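You operate a simulated robot arm through the tools that you are given. There is no shell and no other tool. Be economical: measure what you need, move in short steps, check, and stop when the job is done.

Carry out the task below with a simulated robot arm. There is one attempt and no reset: what you move stays moved.

TASK
Press the white cap home on the slide's post with the lever.
Fine: draw the slide out again at the end.

It is judged by the outcome, as a careful person would: the job done as asked, and still so three seconds after it is handed in. It fails if anything else is knocked over, pushed out of place, dropped, spilled or broken. Lids that push on must go on centred and level and be pressed home; caps that screw on are set level and turned clockwise until they are tight.

THE ROBOT
A 7-joint arm with a two-finger parallel gripper, fixed in place. Base frame: the origin is at the foot of the arm, x ahead of it, y to its left, z up. Lengths are in mm, angles in degrees, forces in N, time in s.
With the tool pointing down near the work surface it reaches from about 240 to 680 mm from the base axis. Its first joint turns from -66.0 to 66.0 degrees. Payload 2.4 kg.
The tool frame sits at the grasp point between the pads (the TCP): z along the fingers, y along the line on which they close. The tips reach 30 mm beyond it. The gripper opens to 94 mm. The fingers are 28 mm wide and 10 mm thick; the gripper's body (50 by 96 mm) begins 55 mm behind the TCP.
Orientation is that of the tool frame in the base frame, as a unit quaternion [w, x, y, z]. With the fingers straight down and closing along the base's y, the tool's x points along the base's -x, its y along +y and its z along -z.

THE INTERFACE
- The arm moves only by the tool nudge_tool. Its argument "commands" is a list of rows, each a list of 7 numbers: the shift along the tool's x, y, z in mm, then the turn, a rotation vector about the tool's x, y, z in degrees, then the opening, from 0 (shut) to 1 (fully open). In form: [[dx, dy, dz, wx, wy, wz, fingers], ...]. A call has 1 to 20 rows; each row is the pose to reach, as a shift and turn from the pose commanded when the call began, along the tool's axes at that moment. Each row takes 0.2 s and may step no farther than 50 mm and 8.6 degrees from the row before; otherwise, or with a gripper value out of range, the whole call is refused. Where a pose cannot be reached the arm comes as near as it can. A force on the tool above 40 N (or 10 N above the force at the start of the call, whichever is more), or a blocked arm, ends the call early, and 0.2 s more pass. The fingers move at their own pace (about 153 mm/s each) and stop on an object; they squeeze with about 36 N. The grip force told is the motor's: it shows also when the fingers shut on nothing. Time passes only in rows, and 0.2 s behind the last, so rows that repeat a pose let the fingers close. The reply holds the time, the measured pose of the TCP, the force on the tool along the base axes, the opening and the grip force, in the units named above and with some noise, with the torque about the TCP (base axes, N m) and any sound that the robot's microphone picked up, and new pictures: "pictures" is both (left out), scene, wrist or none.
- Cameras (640 x 400 px; columns grow to the right, rows downward): "scene" is fixed at [45.2, 479.9, 1444]; the picture's right is [-0.70, -0.72, 0.00], its down [-0.41, 0.40, -0.82] and it looks along [0.59, -0.57, -0.57] (base axes); focal length 326 px, centre (320, 200). "wrist" rides on the gripper at [76, 14, -103] in the tool frame; the picture's right is [-0.18, 0.98, 0.00], its down [-0.75, -0.14, -0.64] and it looks along [-0.63, -0.12, 0.77] (tool axes); focal length 243 px, centre (320, 200). There is no depth. A picture from a camera that has moved, and an enlarged one, comes with that camera's place and axes in the base frame and with its lens.
- inspect(camera, box): a new picture of the part [left, top, right, bottom] of that camera's present view, enlarged. The clock stands still meanwhile.
- close_job(): hands the job in; it is judged then, once.

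Go step by step. Nothing tells you positions but the pictures and the camera data: compare them with the known pose of the tool, close in by small moves and look again before you grip or let go. The budget is 120 turns and 200 pictures, counting those below and the enlarged ones. Unless the task says otherwise, let go and move clear before handing in, and close with one line.

The tools are called after ">>>" as a command line: name --pt "numbers of a row" for each row, then --argument value for the rest, lists and objects as JSON in quotes. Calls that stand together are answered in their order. nudge_tool: Moves the arm, as the interface text tells. Its arguments: {"type":"object","properties":{"commands":{"type":"array"},"pictures":{"type":"string","enum":["both","scene","wrist","none"]}},"required":["commands"]} The other tools are called the same way: inspect (camera, box) takes an enlarged picture of a part of a camera's view; close_job () hands the job in.

At the start:

```text
time_s: 0.0
tool_pos: [337.0, -23.6, 1192.9]
tcp_rot: [0.0, 0.0, 1.0, 0.001]
ft_force: [-0.1, 0.4, 0.1]
ft_torque: [0.01, 0.03, 0.04]
opening: 94.2
gripper_force: 0.1
```

scene: 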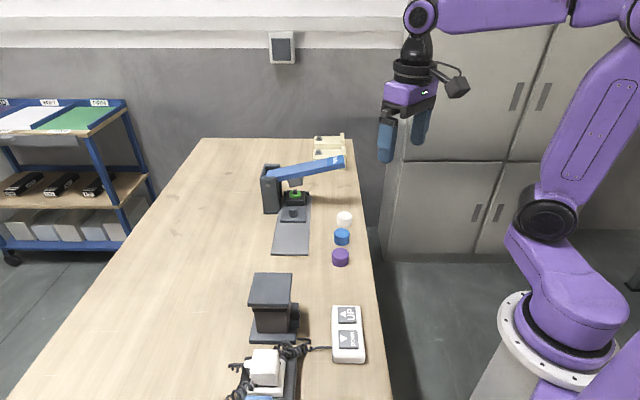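
wrist: 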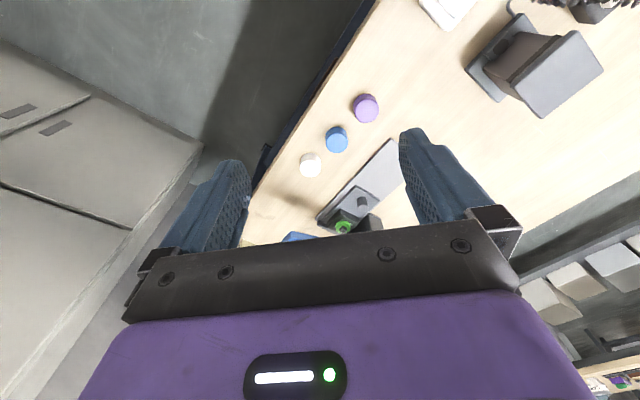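

I see a table with a lever press, a slide with a post, three caps (white, blue, purple), a control box with UP/DOWN buttons and another fixture. First I look closer.

>>> inspect --camera "scene" --box '[240, 120, 380, 280]'

>>> inspect --camera "scene" --box '[220, 260, 380, 400]'

>>> inspect --camera "wrist" --box '[240, 80, 440, 250]'

```text
2.50 times, centred on (310, 200) of scene
camera zoom: at [45.2, 479.9, 1444.0], right [-0.7, -0.72, 0.0], down [-0.41, 0.4, -0.82], along [0.59, -0.57, -0.57], focal length 815 px, centre (345, 200)
```

zoom: 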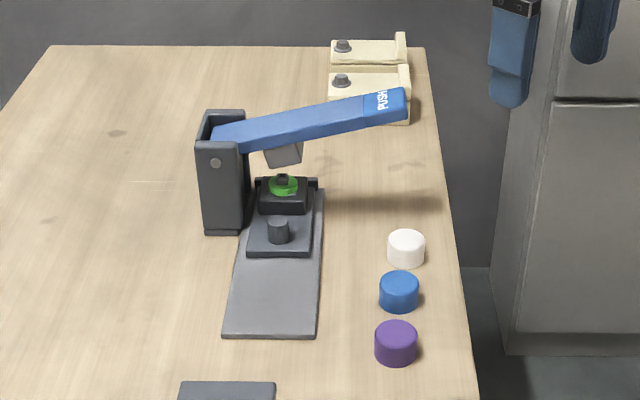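

```text
2.86 times, centred on (300, 330) of scene
camera zoom: at [45.2, 479.9, 1444.0], right [-0.7, -0.72, 0.0], down [-0.41, 0.4, -0.82], along [0.59, -0.57, -0.57], focal length 931 px, centre (377, -171)
```

zoom: 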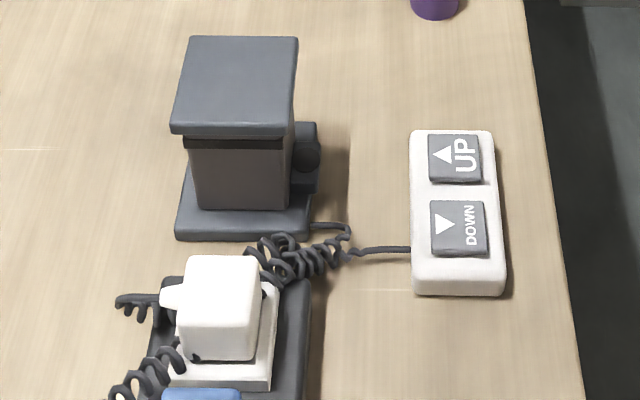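

```text
2.35 times, centred on (340, 165) of wrist
camera zoom: at [261.9, -9.3, 1297.3], right [0.18, 0.98, 0.0], down [0.75, -0.14, 0.64], along [0.63, -0.12, -0.77], focal length 571 px, centre (273, 282)
```

zoom: 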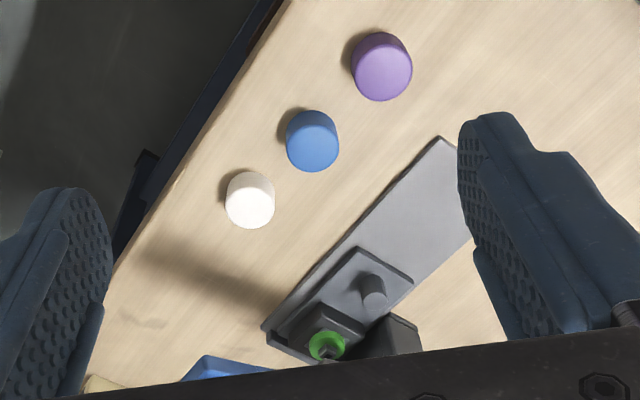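

>>> nudge_tool --pt "-31 15 21 0 0 0 1" --pt "-62 30 42 0 0 0 1" --pt "-93 44 63 0 0 0 1" --pt "-93 44 63 0 0 0 1" --pictures "wrist"

```text
time_s: 1.0
tool_pos: [430.7, 23.4, 1131.9]
tcp_rot: [-0.001, 0.0, 1.0, -0.001]
ft_force: [-0.2, -0.4, 0.0]
ft_torque: [0.01, -0.03, 0.01]
opening: 93.9
gripper_force: 0.1
camera wrist: at [354.4, 36.2, 1235.2], right [0.18, 0.98, 0.0], down [0.75, -0.14, 0.64], along [0.63, -0.12, -0.77], focal length 243 px, centre (320, 200)
```

wrist: 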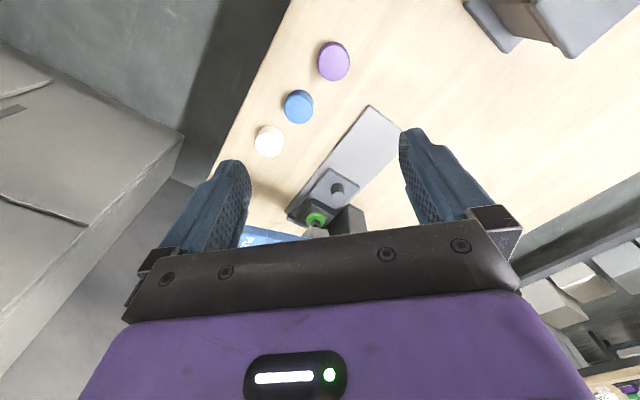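

>>> inspect --camera "wrist" --box '[240, 100, 420, 240]'

>>> inspect --camera "scene" --box '[255, 150, 325, 230]'

```text
2.86 times, centred on (330, 170) of wrist
camera zoom: at [354.4, 36.2, 1235.2], right [0.18, 0.98, 0.0], down [0.75, -0.14, 0.64], along [0.63, -0.12, -0.77], focal length 693 px, centre (291, 286)
```

zoom: 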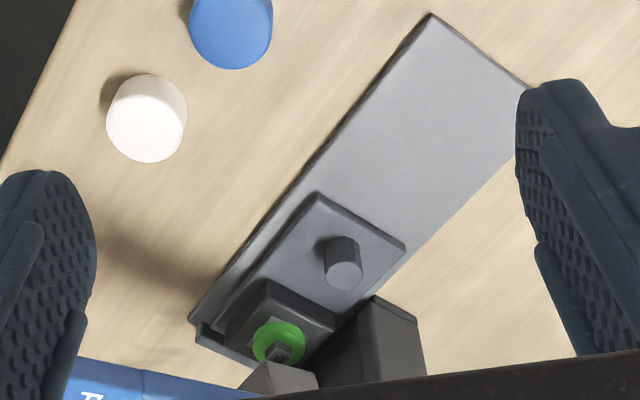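

```text
5.00 times, centred on (290, 190) of scene
camera zoom: at [45.2, 479.9, 1444.0], right [-0.7, -0.72, 0.0], down [-0.41, 0.4, -0.82], along [0.59, -0.57, -0.57], focal length 1630 px, centre (470, 250)
```

zoom: 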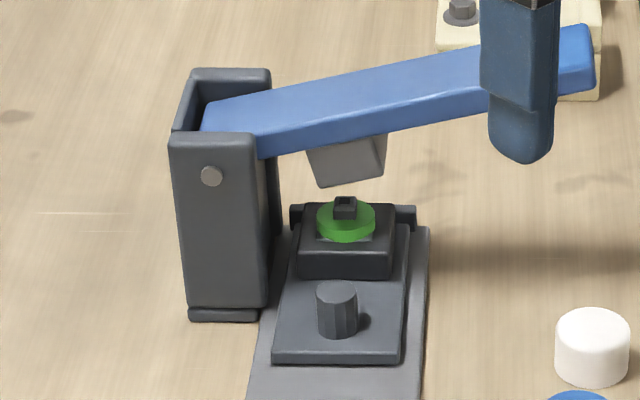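

The slide is in under the lever: it carries a dark knob near (634,17) and a green-banded post near (687,-36) under the ram. The rail runs at 45°, so I turn the gripper along it and move out in front of the knob for a look.

>>> nudge_tool --pt "-27 6 22 0 0 7.4 1" --pt "-54 12 44 0 0 14.8 1" --pt "-80 18 66 0 0 22.3 1" --pt "-107 24 88 0 0 29.7 1" --pt "-134 30 110 0 0 37.2 1" --pt "-160 35.6 132 0 0 44.6 1" --pt "-160 35.6 132 0 0 44.6 1"

```text
time_s: 2.6
tool_pos: [591.6, 56.2, 997.9]
tcp_rot: [0.001, 0.381, 0.925, 0.0]
ft_force: [0.6, -0.7, 0.4]
ft_torque: [0.03, -0.01, 0.0]
opening: 94.1
gripper_force: 0.0
camera wrist: at [548.0, 119.9, 1100.9], right [0.82, 0.57, 0.0], down [0.44, -0.63, 0.64], along [0.37, -0.53, -0.77], focal length 243 px, centre (320, 200)
```

scene: 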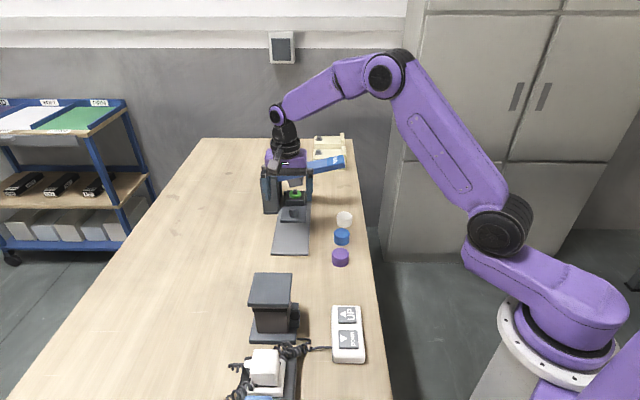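
wrist: 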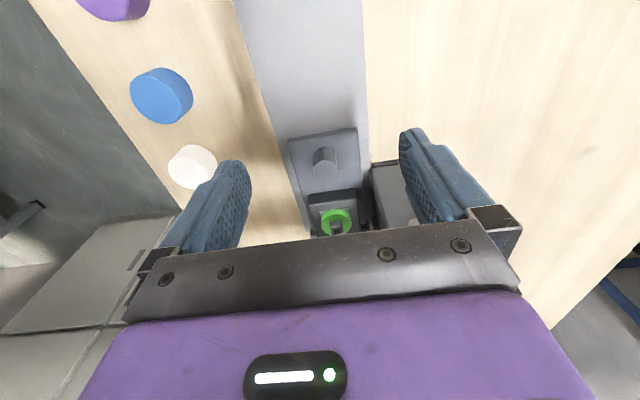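

>>> inspect --camera "wrist" --box '[260, 110, 420, 240]'

```text
3.08 times, centred on (340, 175) of wrist
camera zoom: at [548.0, 119.9, 1100.9], right [0.82, 0.57, 0.0], down [0.44, -0.63, 0.64], along [0.37, -0.53, -0.77], focal length 746 px, centre (258, 277)
```

zoom: 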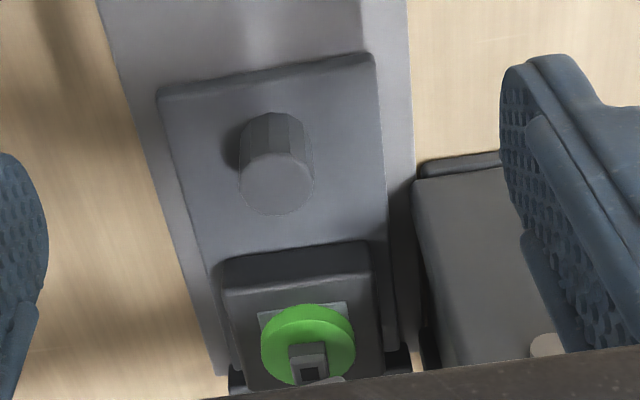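

>>> nudge_tool --pt "-20 0 22 0 0 0 0.6" --pt "-40 -1 44 0 0 0 0.6" --pt "-58.4 -1.4 66 0 0 0 0.6" --pt "-58.4 -1.4 66 0 0 0 0.6" --pictures "both"

```text
time_s: 3.6
tool_pos: [630.7, 14.9, 932.7]
tcp_rot: [0.0, 0.379, 0.925, 0.0]
ft_force: [0.0, 0.9, 3.0]
ft_torque: [-0.14, -0.04, -0.01]
opening: 56.5
gripper_force: 0.1
camera wrist: at [586.8, 77.4, 1035.5], right [0.82, 0.57, 0.0], down [0.44, -0.63, 0.64], along [0.37, -0.53, -0.77], focal length 243 px, centre (320, 200)
```

scene: 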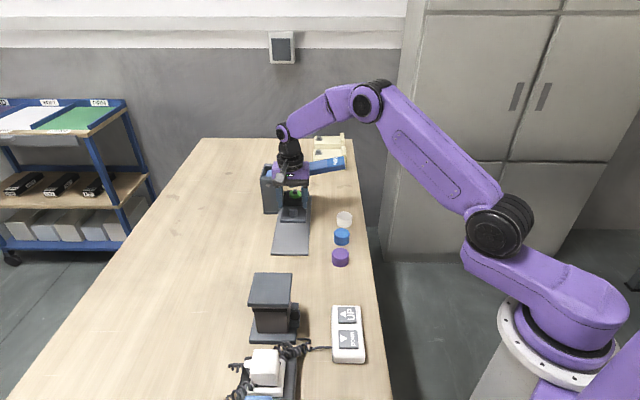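
wrist: 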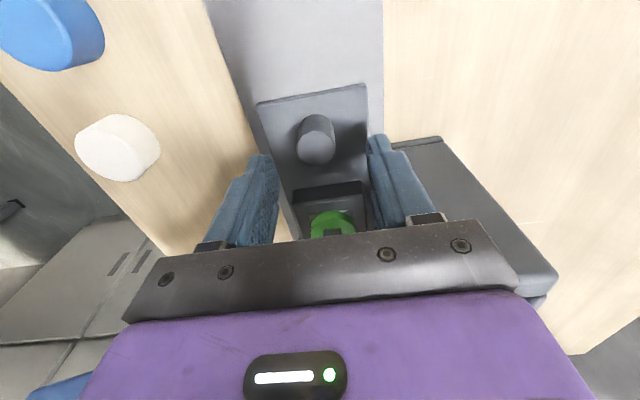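

>>> inspect --camera "scene" --box '[250, 120, 360, 230]'

>>> nudge_tool --pt "0 -2.5 0 0 0 0 0.6" --pictures "none"

```text
3.64 times, centred on (305, 175) of scene
camera zoom: at [45.1, 479.9, 1444.0], right [-0.7, -0.72, 0.0], down [-0.41, 0.4, -0.82], along [0.59, -0.57, -0.57], focal length 1186 px, centre (374, 291)
```

zoom: 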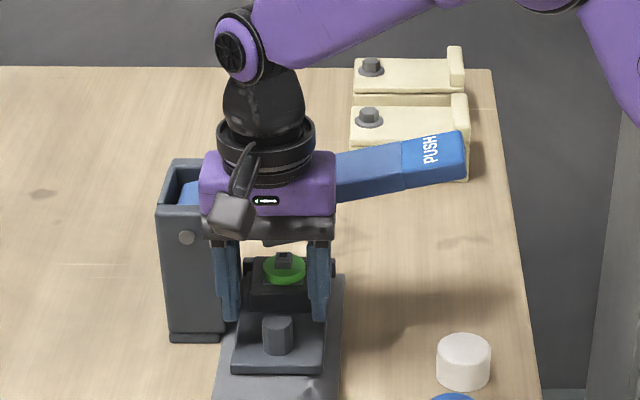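

```text
time_s: 4.0
tool_pos: [628.9, 12.8, 933.0]
tcp_rot: [0.0, 0.379, 0.926, -0.001]
ft_force: [0.6, 1.0, 1.8]
ft_torque: [-0.14, 0.06, 0.05]
opening: 56.6
gripper_force: 0.1
```

>>> nudge_tool --pt "0 0 0 0 0 0 0.6" --pt "0 0 0 0 0 0 0.6" --pictures "none"

>>> inspect --camera "wrist" --box '[180, 80, 460, 250]'

```text
time_s: 4.6
tool_pos: [629.4, 14.1, 931.1]
tcp_rot: [-0.001, 0.379, 0.926, 0.001]
ft_force: [2.0, 1.4, 1.3]
ft_torque: [-0.14, 0.03, 0.06]
opening: 56.4
gripper_force: 0.1
```

```text
2.29 times, centred on (320, 165) of wrist
camera zoom: at [585.3, 75.9, 1035.8], right [0.82, 0.57, 0.0], down [0.44, -0.63, 0.64], along [0.37, -0.53, -0.77], focal length 555 px, centre (320, 280)
```

zoom: 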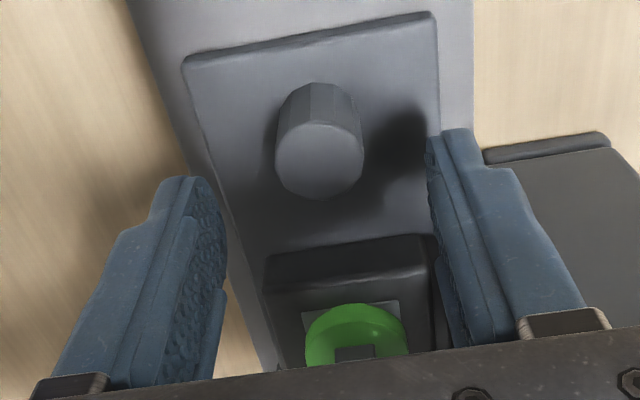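

>>> nudge_tool --pt "6 0 0 0 0 0 0.6" --pt "6 0 0 0 0 0 0.6" --pictures "none"

>>> inspect --camera "scene" --box '[260, 130, 350, 190]'

```text
time_s: 5.2
tool_pos: [624.4, 17.1, 934.2]
tcp_rot: [0.0, 0.379, 0.925, 0.001]
ft_force: [1.1, -0.6, 0.9]
ft_torque: [-0.01, 0.02, 0.02]
opening: 56.5
gripper_force: 0.1
```

```text
6.67 times, centred on (305, 160) of scene
camera zoom: at [45.1, 479.9, 1444.0], right [-0.7, -0.72, 0.0], down [-0.41, 0.4, -0.82], along [0.59, -0.57, -0.57], focal length 2173 px, centre (420, 467)
```

zoom: 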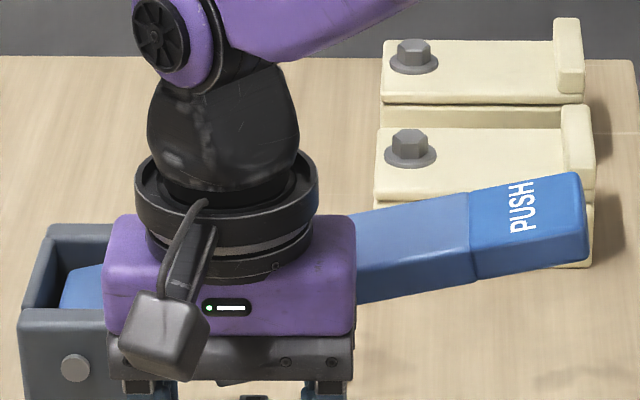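

>>> nudge_tool --pt "2 -1 10 0 0 0 0.6" --pt "2 -1 20 0 0 0 0.6" --pt "2 -1 29 0 0 0 0.6" --pt "2 -1 29 0 0 0 0.6" --pictures "wrist"

```text
time_s: 6.0
tool_pos: [626.2, 17.2, 912.1]
tcp_rot: [0.005, 0.38, 0.925, 0.002]
ft_force: [-0.8, 0.2, 8.2]
ft_torque: [-0.15, -0.38, 0.12]
opening: 56.1
gripper_force: 0.1
stopped in row 4: the force on the tool passed its limit at 50 N (the readings are from after the stop); the commanded pose is now the measured one
camera wrist: at [581.0, 80.3, 1014.6], right [0.82, 0.57, 0.01], down [0.43, -0.63, 0.65], along [0.38, -0.53, -0.76], focal length 243 px, centre (320, 200)
```

wrist: 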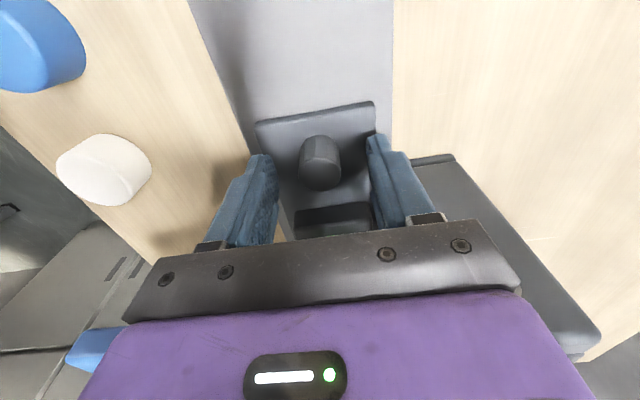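

>>> inspect --camera "scene" --box '[255, 140, 355, 230]'

>>> inspect --camera "wrist" --box '[200, 80, 460, 250]'

```text
4.44 times, centred on (305, 185) of scene
camera zoom: at [45.0, 479.9, 1444.0], right [-0.7, -0.72, 0.0], down [-0.41, 0.4, -0.82], along [0.59, -0.57, -0.57], focal length 1449 px, centre (387, 267)
```

zoom: 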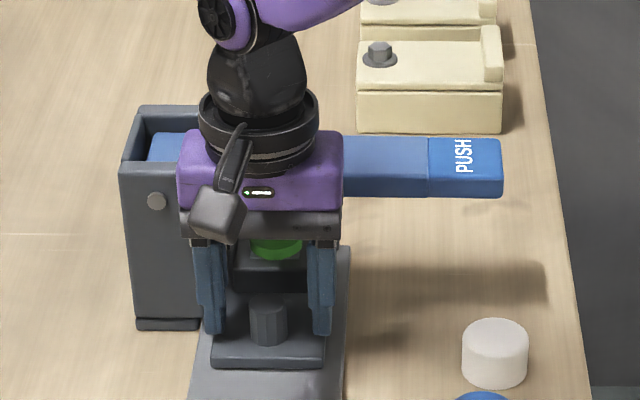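

```text
2.35 times, centred on (330, 165) of wrist
camera zoom: at [581.0, 80.3, 1014.6], right [0.82, 0.57, 0.01], down [0.43, -0.63, 0.65], along [0.38, -0.53, -0.76], focal length 571 px, centre (296, 282)
```

zoom: 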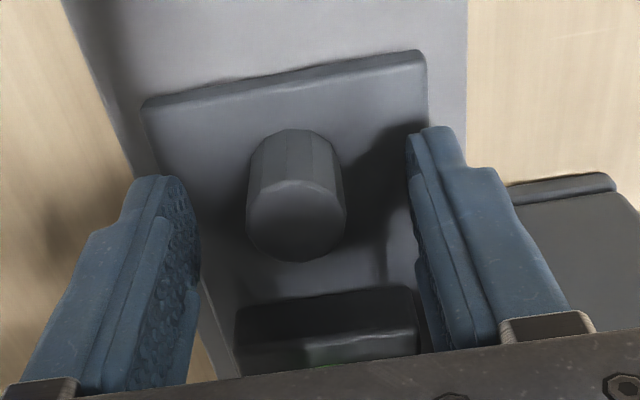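

The gripper body pushed the lever down as I lowered; the lever is nearer the knob than I took it. I back straight up and out and will come again tilted, with the body leaning away from the lever.

>>> nudge_tool --pt "1 0 -12 0 0 0 0.6" --pt "3 0 -25 0 0 0 0.6" --pt "6 0 -45 0 0 0 0.6" --pt "20 0 -65 0 0 0 0.6" --pt "45 0 -75 0 0 0 0.6" --pt "45 0 -75 0 0 0 0.6" --pictures "scene"

>>> inspect --camera "scene" --box '[255, 140, 355, 230]'

```text
time_s: 7.4
tool_pos: [590.1, 47.9, 985.8]
tcp_rot: [0.003, 0.38, 0.925, 0.001]
ft_force: [-0.4, 0.6, 0.1]
ft_torque: [-0.02, -0.01, -0.03]
opening: 56.5
gripper_force: 0.0
```

scene: 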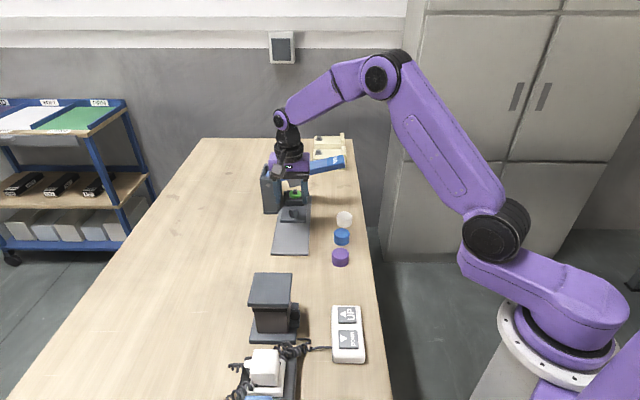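

```text
4.44 times, centred on (305, 185) of scene
camera zoom: at [45.2, 479.9, 1444.0], right [-0.7, -0.72, 0.0], down [-0.41, 0.4, -0.82], along [0.59, -0.57, -0.57], focal length 1449 px, centre (387, 267)
```

zoom: 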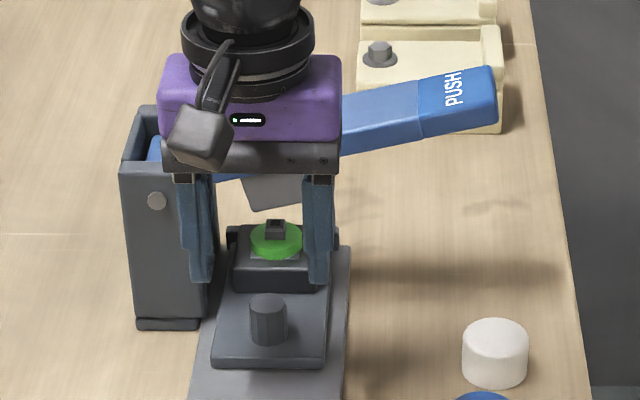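

>>> nudge_tool --pt "0 1 8 0 -7.5 0 0.6" --pt "0 2 16 0 -15 0 0.6" --pt "-5 3 26 0 -22.5 0 0.6" --pt "-12 3 36 0 -30 0 0.6" --pt "-20 3 46 0 -30 0 0.6" --pt "-20 3 46 0 -30 0 0.6"

>>> inspect --camera "scene" --box '[255, 140, 355, 230]'

```text
time_s: 8.8
tool_pos: [609.3, 38.3, 940.3]
tcp_rot: [0.244, 0.367, 0.892, -0.098]
ft_force: [0.5, -0.8, 0.6]
ft_torque: [-0.05, 0.01, 0.01]
opening: 56.3
gripper_force: 0.1
camera wrist: at [535.9, 129.2, 990.4], right [0.8, 0.59, 0.1], down [0.13, -0.33, 0.93], along [0.58, -0.74, -0.34], focal length 243 px, centre (320, 200)
```

scene: 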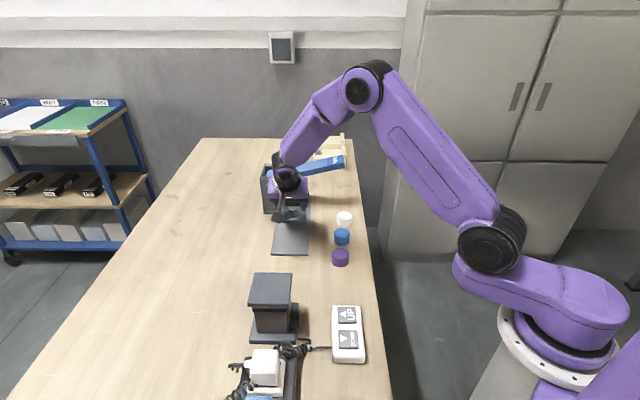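
wrist: 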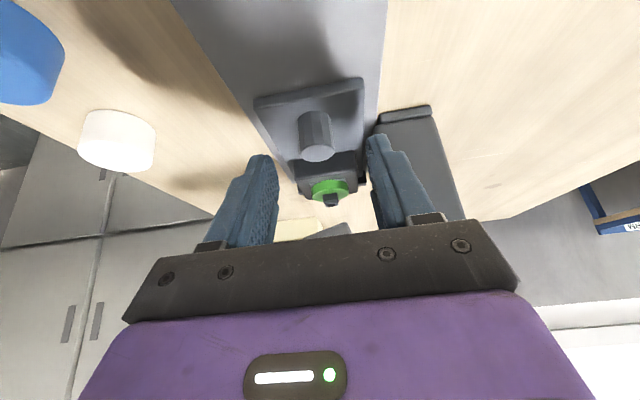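

```text
4.44 times, centred on (305, 185) of scene
camera zoom: at [45.2, 479.9, 1444.0], right [-0.7, -0.72, 0.0], down [-0.41, 0.4, -0.82], along [0.59, -0.57, -0.57], focal length 1449 px, centre (387, 267)
```

zoom: 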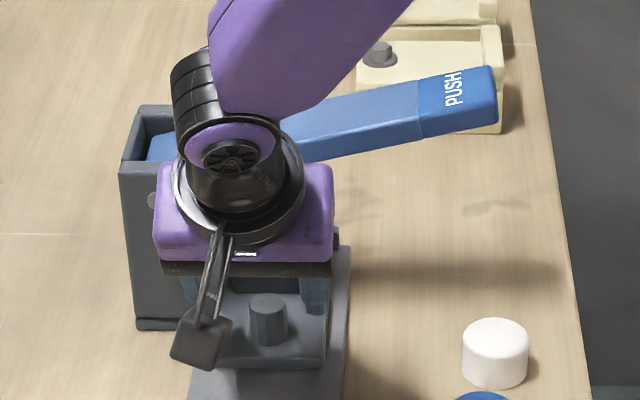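

>>> nudge_tool --pt "0.3 -1 14 0 0 0 0.6" --pt "0.6 -2 28 0 0 0 0.6" --pt "1 -2 38 0 0 0 0.6" --pt "1 -2 38 0 0 0 0.6" --pictures "wrist"

>>> inspect --camera "wrist" --box '[200, 80, 460, 250]'

>>> inspect --camera "scene" --box '[255, 140, 355, 230]'

```text
time_s: 9.7
tool_pos: [623.9, 25.1, 911.9]
tcp_rot: [0.248, 0.366, 0.892, -0.096]
ft_force: [-0.8, 0.3, 3.2]
ft_torque: [-0.08, 0.11, 0.01]
opening: 56.6
gripper_force: 0.2
stopped in row 4: the force on the tool passed its limit at 44 N (the readings are from after the stop); the commanded pose is now the measured one
camera wrist: at [549.6, 116.0, 962.1], right [0.8, 0.59, 0.1], down [0.12, -0.33, 0.94], along [0.59, -0.74, -0.34], focal length 243 px, centre (320, 200)
```

wrist: 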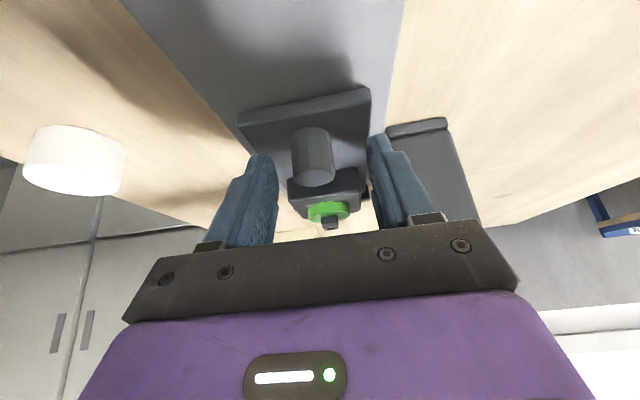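

```text
2.35 times, centred on (330, 165) of wrist
camera zoom: at [549.6, 116.0, 962.1], right [0.8, 0.59, 0.1], down [0.12, -0.33, 0.94], along [0.59, -0.74, -0.34], focal length 571 px, centre (296, 282)
```

zoom: 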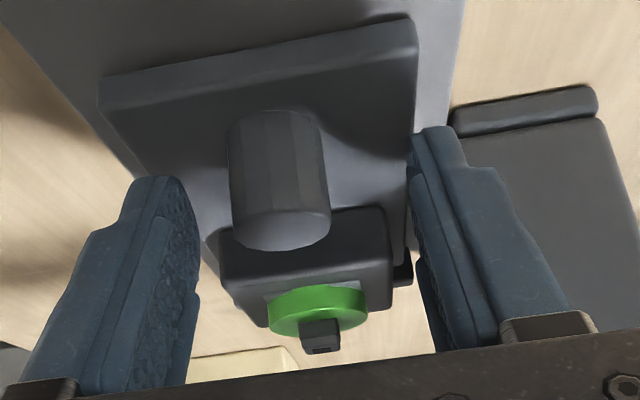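

```text
4.44 times, centred on (305, 185) of scene
camera zoom: at [45.1, 479.9, 1444.0], right [-0.7, -0.72, 0.0], down [-0.41, 0.4, -0.82], along [0.59, -0.57, -0.57], focal length 1449 px, centre (387, 267)
```

zoom: 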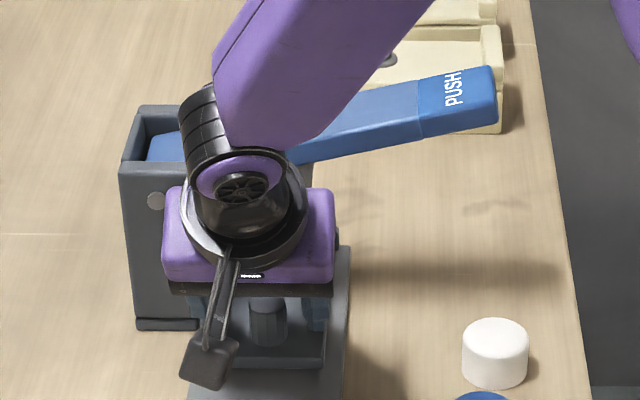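

>>> nudge_tool --pt "-1 0 -3.5 0 0 0 0.5" --pt "-1 0 -3.5 0 0 0 0.1" --pt "-1 0 -3.5 0 0 0 0.1" --pt "-1 0 -3.5 0 0 0 0.1" --pictures "wrist"

```text
time_s: 10.7
tool_pos: [620.9, 22.0, 914.2]
tcp_rot: [0.247, 0.366, 0.892, -0.099]
ft_force: [-16.0, -7.1, 3.3]
ft_torque: [-0.36, 1.18, -0.04]
opening: 23.6
gripper_force: 45.5
camera wrist: at [547.8, 114.6, 964.5], right [0.8, 0.59, 0.1], down [0.12, -0.33, 0.94], along [0.58, -0.74, -0.34], focal length 243 px, centre (320, 200)
```

wrist: 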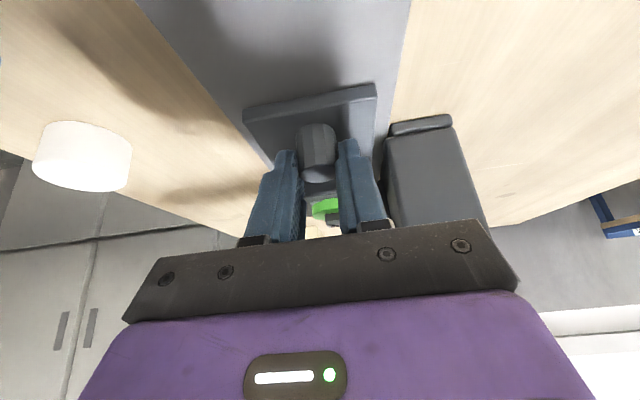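

>>> nudge_tool --pt "0 -2.5 0 0 0 0 0.1" --pt "0 -2.5 0 0 0 0 0.1" --pt "8.7 -2.5 -5 0 0 0 0.1" --pt "17.3 -2.5 -10 0 0 0 0.1" --pt "26 -2.5 -15 0 0 0 0.1" --pictures "scene"

```text
time_s: 11.9
tool_pos: [598.2, 44.6, 914.7]
tcp_rot: [0.248, 0.366, 0.892, -0.097]
ft_force: [-5.5, -5.5, -3.0]
ft_torque: [-0.36, 1.28, -0.07]
opening: 23.8
gripper_force: 44.4
```

scene: 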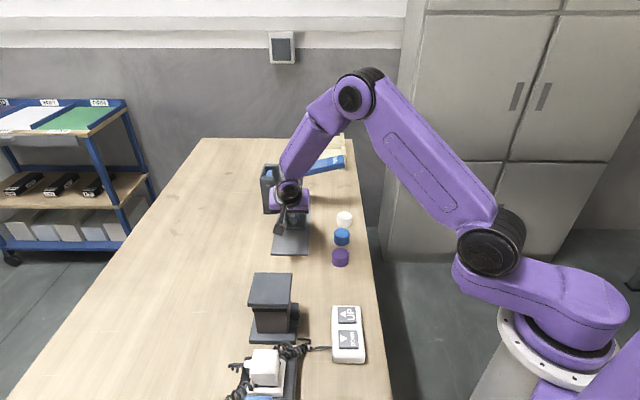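

>>> nudge_tool --pt "8.7 -1.5 -5 0 0 0 0.1" --pt "17.3 -1.5 -10 0 0 0 0.1" --pt "26 -1.5 -15 0 0 0 0.1" --pt "34.6 -1.5 -20 0 0 0 0.1" --pt "43.3 -1.5 -25 0 0 0 0.1" --pt "52 -1.5 -30 0 0 0 0.1" --pictures "both"

>>> inspect --camera "scene" --box '[255, 140, 375, 270]'

```text
time_s: 13.3
tool_pos: [555.6, 87.5, 914.5]
tcp_rot: [0.248, 0.364, 0.893, -0.094]
ft_force: [9.3, 9.2, -8.6]
ft_torque: [-0.64, 0.31, 0.03]
opening: 23.6
gripper_force: 45.3
camera wrist: at [481.1, 178.8, 964.7], right [0.8, 0.59, 0.11], down [0.12, -0.33, 0.94], along [0.59, -0.73, -0.34], focal length 243 px, centre (320, 200)
```

scene: 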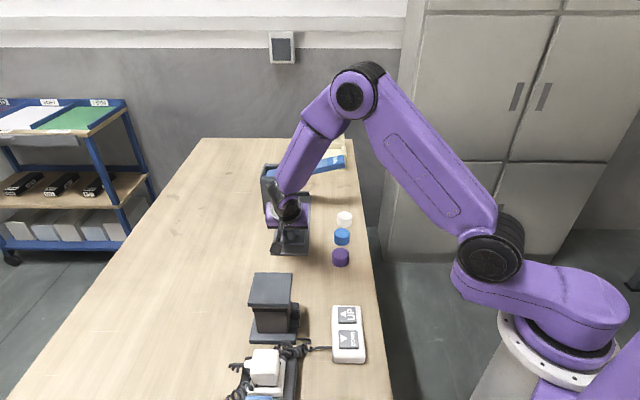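
wrist: 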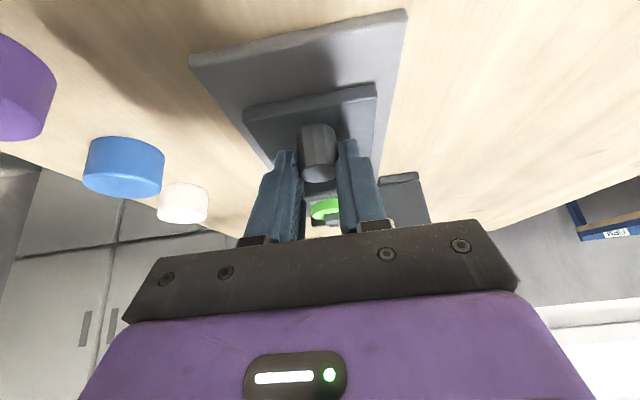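

```text
3.08 times, centred on (315, 205) of scene
camera zoom: at [45.6, 480.2, 1443.9], right [-0.7, -0.72, 0.0], down [-0.41, 0.4, -0.82], along [0.59, -0.57, -0.57], focal length 1003 px, centre (335, 185)
```

zoom: 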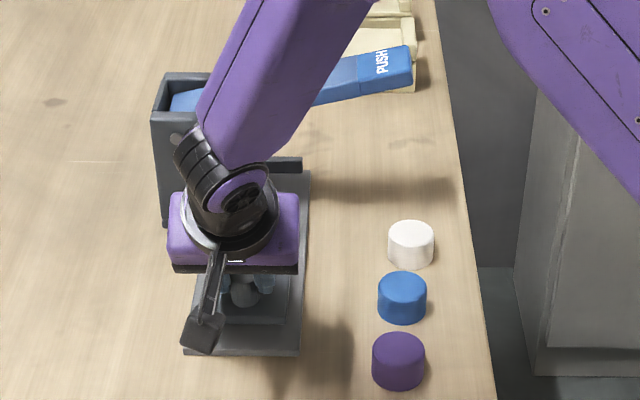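

>>> nudge_tool --pt "8.7 1 -5 0 0 0 0.1" --pt "17.3 1.2 -10 0 0 0 0.1" --pt "17.3 1.2 -10 0 0 0 0.1" --pictures "none"

```text
time_s: 14.1
tool_pos: [545.9, 96.0, 915.1]
tcp_rot: [0.25, 0.368, 0.891, -0.095]
ft_force: [13.2, -0.2, -11.6]
ft_torque: [-0.47, 0.55, 0.06]
opening: 23.8
gripper_force: 44.6
stopped in row 3: the force on the tool passed its limit at 40 N (the readings are from after the stop); the commanded pose is now the measured one
```

Slide reached its outer stop (~105 mm). I release the knob, back away and look at the post.

>>> nudge_tool --pt "0 0 0 0 0 0 0.6" --pt "0 0 0 0 0 0 0.6" --pt "0 0 -30 0 0 0 0.6" --pt "0 0 -60 0 7.5 0 0.6" --pt "-10 0 -90 0 15 0 0.6" --pt "-20 0 -120 0 22.5 0 0.6" --pt "-20 0 -150 0 30 0 0.6" --pt "-20 0 -150 0 30 0 0.6"

>>> inspect --camera "wrist" --box '[220, 60, 420, 240]'

>>> inspect --camera "scene" --box '[255, 150, 365, 270]'

```text
time_s: 15.9
tool_pos: [504.0, 138.4, 1054.1]
tcp_rot: [0.011, 0.381, 0.925, 0.004]
ft_force: [0.0, -0.2, 0.3]
ft_torque: [0.0, 0.03, -0.02]
opening: 56.4
gripper_force: 0.2
camera wrist: at [457.9, 201.7, 1156.8], right [0.82, 0.57, 0.02], down [0.42, -0.63, 0.65], along [0.38, -0.53, -0.76], focal length 243 px, centre (320, 200)
```

scene: 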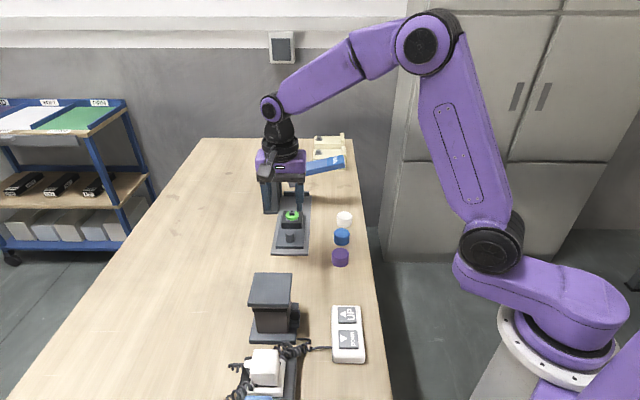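
wrist: 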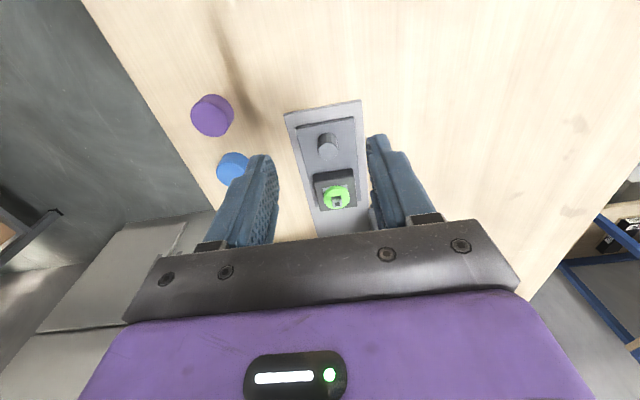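

```text
2.22 times, centred on (320, 150) of wrist
camera zoom: at [457.9, 201.7, 1156.8], right [0.82, 0.57, 0.02], down [0.42, -0.63, 0.65], along [0.38, -0.53, -0.76], focal length 539 px, centre (320, 311)
```

zoom: 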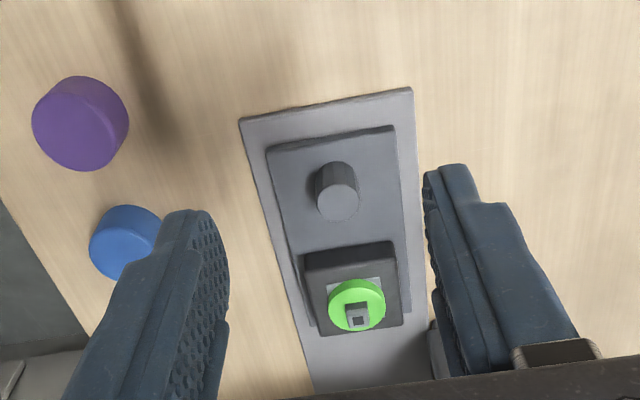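

```text
3.33 times, centred on (310, 210) of scene
camera zoom: at [45.2, 479.9, 1444.0], right [-0.7, -0.72, 0.0], down [-0.41, 0.4, -0.82], along [0.59, -0.57, -0.57], focal length 1087 px, centre (353, 167)
```

zoom: 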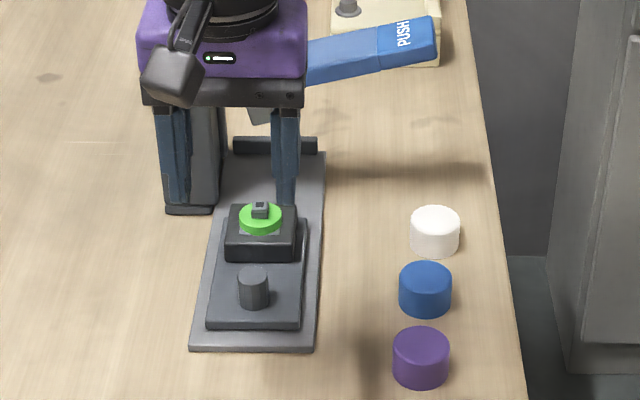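

The slide is out. Next I go to the white cap near (524,-80), tilted again so the hand stays clear of the lever's handle.

>>> nudge_tool --pt "-16 -24 10 0.2 0 0 0.8" --pt "-32 -48 25 0.4 -7.5 0 0.8" --pt "-48 -72 40 0.6 -15 0 0.8" --pt "-64 -96 56 0.9 -22.5 0 0.8" --pt "-80 -120 72 0.9 -29 0 0.8" --pt "-94 -140 88 0.9 -29 0 0.8" --pt "-94 -140 88 0.9 -29 0 0.8"

>>> inspect --camera "wrist" --box '[200, 60, 460, 250]'

```text
time_s: 17.5
tool_pos: [472.8, -28.7, 965.1]
tcp_rot: [0.239, 0.37, 0.892, -0.099]
ft_force: [0.9, 0.2, -0.6]
ft_torque: [0.01, 0.01, 0.0]
opening: 75.2
gripper_force: 0.0
camera wrist: at [399.6, 63.2, 1016.5], right [0.81, 0.58, 0.09], down [0.13, -0.33, 0.93], along [0.57, -0.74, -0.35], focal length 243 px, centre (320, 200)
```

scene: 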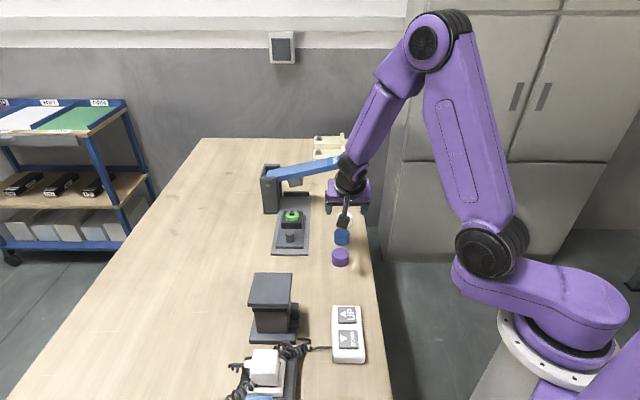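
wrist: 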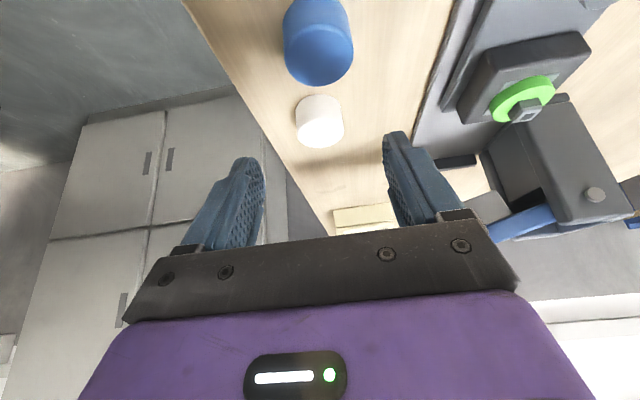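

```text
2.11 times, centred on (330, 155) of wrist
camera zoom: at [399.6, 63.2, 1016.5], right [0.81, 0.58, 0.09], down [0.13, -0.33, 0.93], along [0.57, -0.74, -0.35], focal length 511 px, centre (299, 295)
```

zoom: 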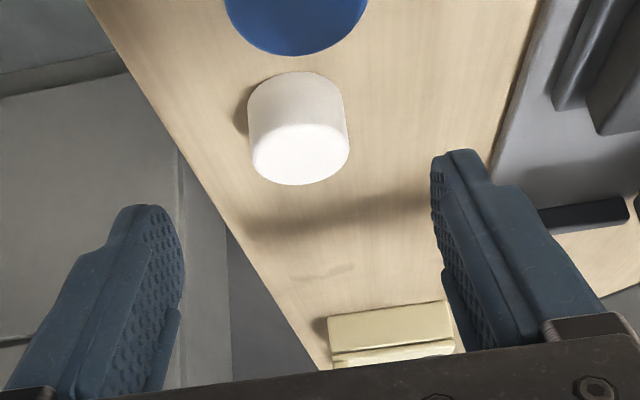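

>>> nudge_tool --pt "-4 0 18 0 0 0 0.8" --pt "-8 0 35 0 0 0 0.8" --pt "-11 0 52 0 0 0 0.8" --pt "-11 0 52 0 0 0 0.8"

>>> inspect --camera "wrist" --box '[200, 60, 460, 250]'

>>> inspect --camera "scene" --box '[290, 140, 390, 270]'

```text
time_s: 18.5
tool_pos: [496.0, -53.1, 927.1]
tcp_rot: [0.24, 0.37, 0.892, -0.099]
ft_force: [1.0, 0.1, -0.9]
ft_torque: [0.02, 0.0, -0.01]
opening: 75.3
gripper_force: 0.1
camera wrist: at [423.9, 38.8, 977.7], right [0.81, 0.58, 0.09], down [0.13, -0.33, 0.93], along [0.58, -0.74, -0.35], focal length 243 px, centre (320, 200)
```

scene: 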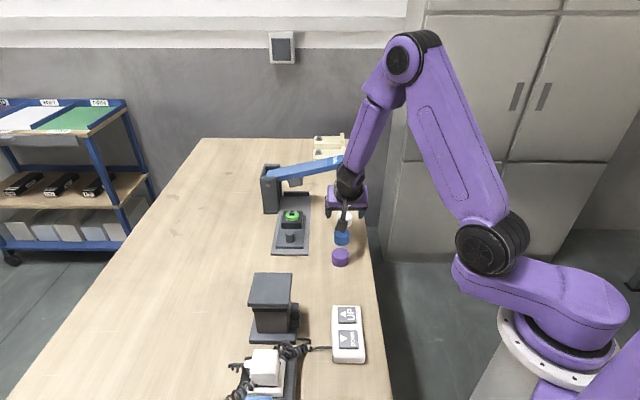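
wrist: 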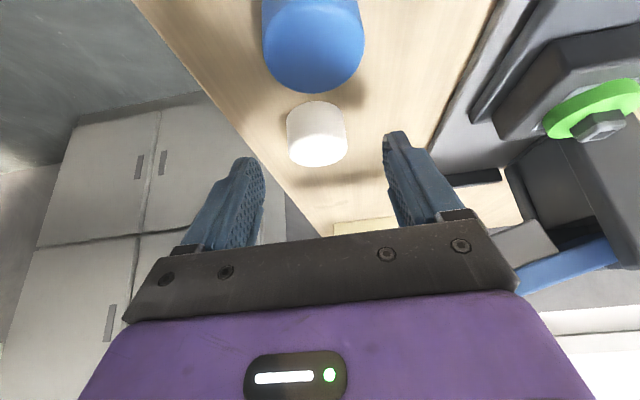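

```text
2.11 times, centred on (330, 155) of wrist
camera zoom: at [423.9, 38.8, 977.7], right [0.81, 0.58, 0.09], down [0.13, -0.33, 0.93], along [0.58, -0.74, -0.35], focal length 511 px, centre (299, 295)
```

zoom: 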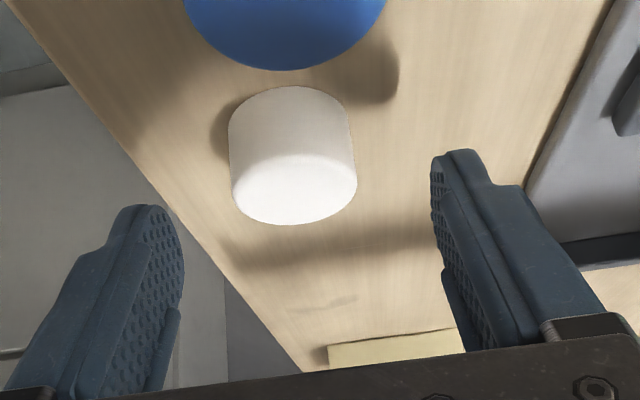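

```text
3.08 times, centred on (340, 205) of scene
camera zoom: at [45.2, 479.9, 1444.0], right [-0.7, -0.72, 0.0], down [-0.41, 0.4, -0.82], along [0.59, -0.57, -0.57], focal length 1003 px, centre (258, 185)
```

zoom: 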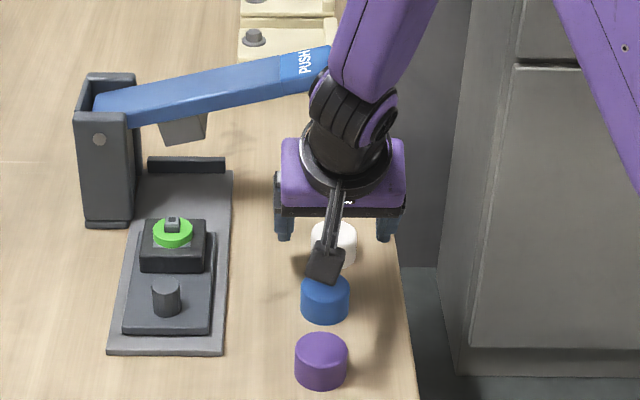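

>>> nudge_tool --pt "2 -1.5 12 0 0 0 0.8" --pt "4 -2.6 22 0 0 0 0.8" --pt "5 -2.6 30 0 0 0 0.8" --pt "5 -2.6 30 0 0 0 0.8" --pictures "none"

>>> inspect --camera "wrist" --box '[200, 60, 460, 250]'

>>> inspect --camera "scene" --box '[310, 160, 380, 270]'

```text
time_s: 19.5
tool_pos: [502.3, -62.9, 896.9]
tcp_rot: [0.24, 0.369, 0.893, -0.099]
ft_force: [0.0, -0.2, 0.4]
ft_torque: [0.02, 0.01, 0.0]
opening: 75.3
gripper_force: 0.0
```

```text
2.11 times, centred on (330, 155) of wrist
camera zoom: at [430.1, 28.6, 948.6], right [0.81, 0.58, 0.09], down [0.13, -0.33, 0.93], along [0.57, -0.74, -0.35], focal length 511 px, centre (299, 295)
```

zoom: 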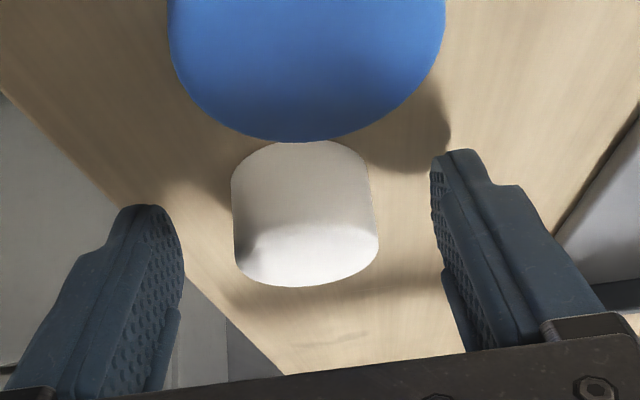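

```text
3.64 times, centred on (345, 215) of scene
camera zoom: at [45.2, 479.9, 1444.0], right [-0.7, -0.72, 0.0], down [-0.41, 0.4, -0.82], along [0.59, -0.57, -0.57], focal length 1186 px, centre (229, 146)
```

zoom: 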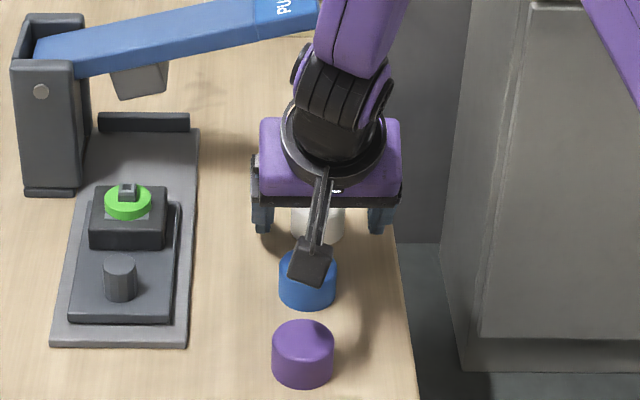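

>>> nudge_tool --pt "1.5 0.2 5 0 0 0 0.8" --pt "1.5 0.2 5 0 0 0 0.55" --pt "1.5 0.2 5 0 0 0 0.45" --pt "1.5 0.2 5 0 0 0 0.3" --pt "1.5 0.2 5 0 0 0 0.3" --pt "1.5 0.2 5 0 0 0 0.3" --pictures "none"

>>> inspect --camera "wrist" --box '[200, 60, 460, 250]'

```text
time_s: 20.9
tool_pos: [503.4, -63.4, 893.7]
tcp_rot: [0.241, 0.369, 0.892, -0.099]
ft_force: [-1.5, -1.6, 13.0]
ft_torque: [-0.17, 0.14, -0.01]
opening: 40.3
gripper_force: 36.0
```

```text
2.11 times, centred on (330, 155) of wrist
camera zoom: at [431.3, 28.1, 944.1], right [0.81, 0.58, 0.09], down [0.13, -0.33, 0.93], along [0.58, -0.74, -0.35], focal length 511 px, centre (299, 295)
```

zoom: 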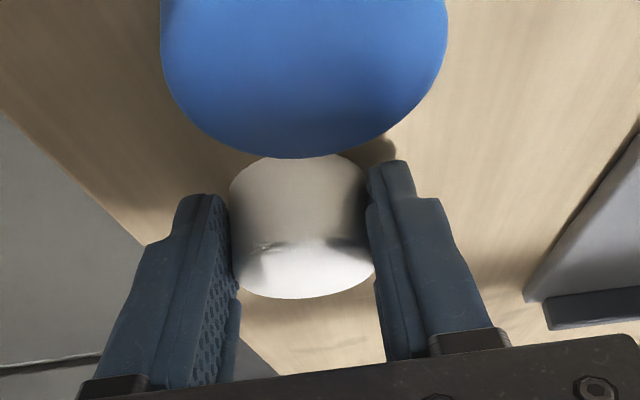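

Cap is gripped (40 mm). I lift it clear and carry it across to above the post, keeping the tilt.

>>> nudge_tool --pt "-4 0 -12 0 0 0 0.3" --pt "-10 0 -32 0 0 0 0.3" --pt "-18 0 -57 0 0 0 0.3" --pt "-25.4 0 -82 0 0 0 0.3" --pt "-25.4 20 -82 0 0 0 0.3" --pt "-25.4 50 -82 0 0 0 0.3" --pt "-25.4 80 -82 0 0 0 0.3" --pt "-25.4 110 -82 0 0 0 0.3" --pt "-25.4 135 -82 0 0 0 0.3" --pt "-25.4 145.7 -82 0 0 0 0.3" --pt "-25.4 145.7 -82 0 0 0 0.3"

>>> inspect --camera "wrist" --box '[200, 60, 460, 250]'

>>> inspect --camera "scene" --box '[250, 160, 350, 270]'

```text
time_s: 23.3
tool_pos: [592.6, 52.3, 976.7]
tcp_rot: [0.24, 0.369, 0.893, -0.099]
ft_force: [-0.3, 0.8, -0.1]
ft_torque: [0.02, -0.01, -0.01]
opening: 40.2
gripper_force: 36.4
camera wrist: at [520.0, 145.2, 1027.8], right [0.81, 0.58, 0.09], down [0.13, -0.33, 0.93], along [0.58, -0.74, -0.35], focal length 243 px, centre (320, 200)
```

scene: 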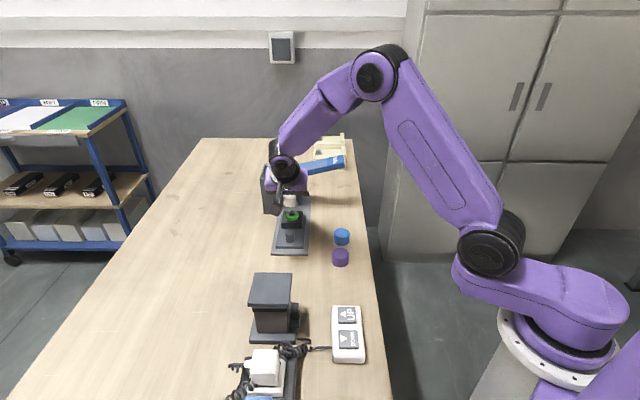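
wrist: 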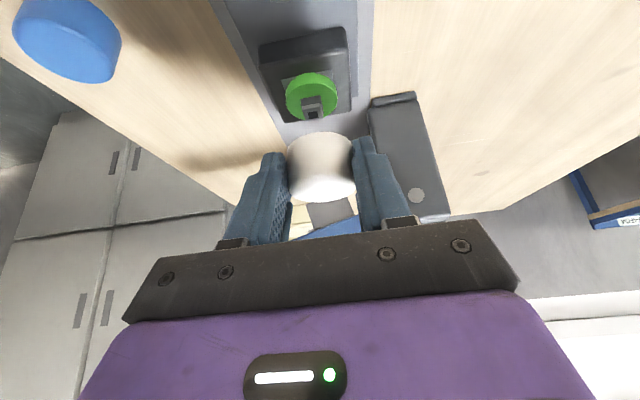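

```text
2.11 times, centred on (330, 155) of wrist
camera zoom: at [520.0, 145.2, 1027.8], right [0.81, 0.58, 0.09], down [0.13, -0.33, 0.93], along [0.58, -0.74, -0.35], focal length 511 px, centre (299, 295)
```

zoom: 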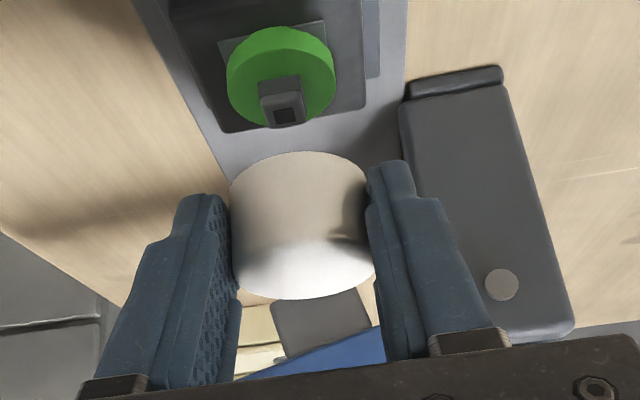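

```text
3.64 times, centred on (300, 215) of scene
camera zoom: at [45.2, 479.9, 1444.0], right [-0.7, -0.72, 0.0], down [-0.41, 0.4, -0.82], along [0.59, -0.57, -0.57], focal length 1186 px, centre (393, 146)
```

zoom: 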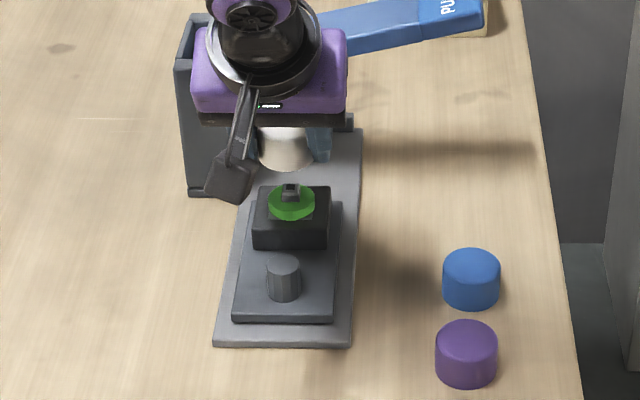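

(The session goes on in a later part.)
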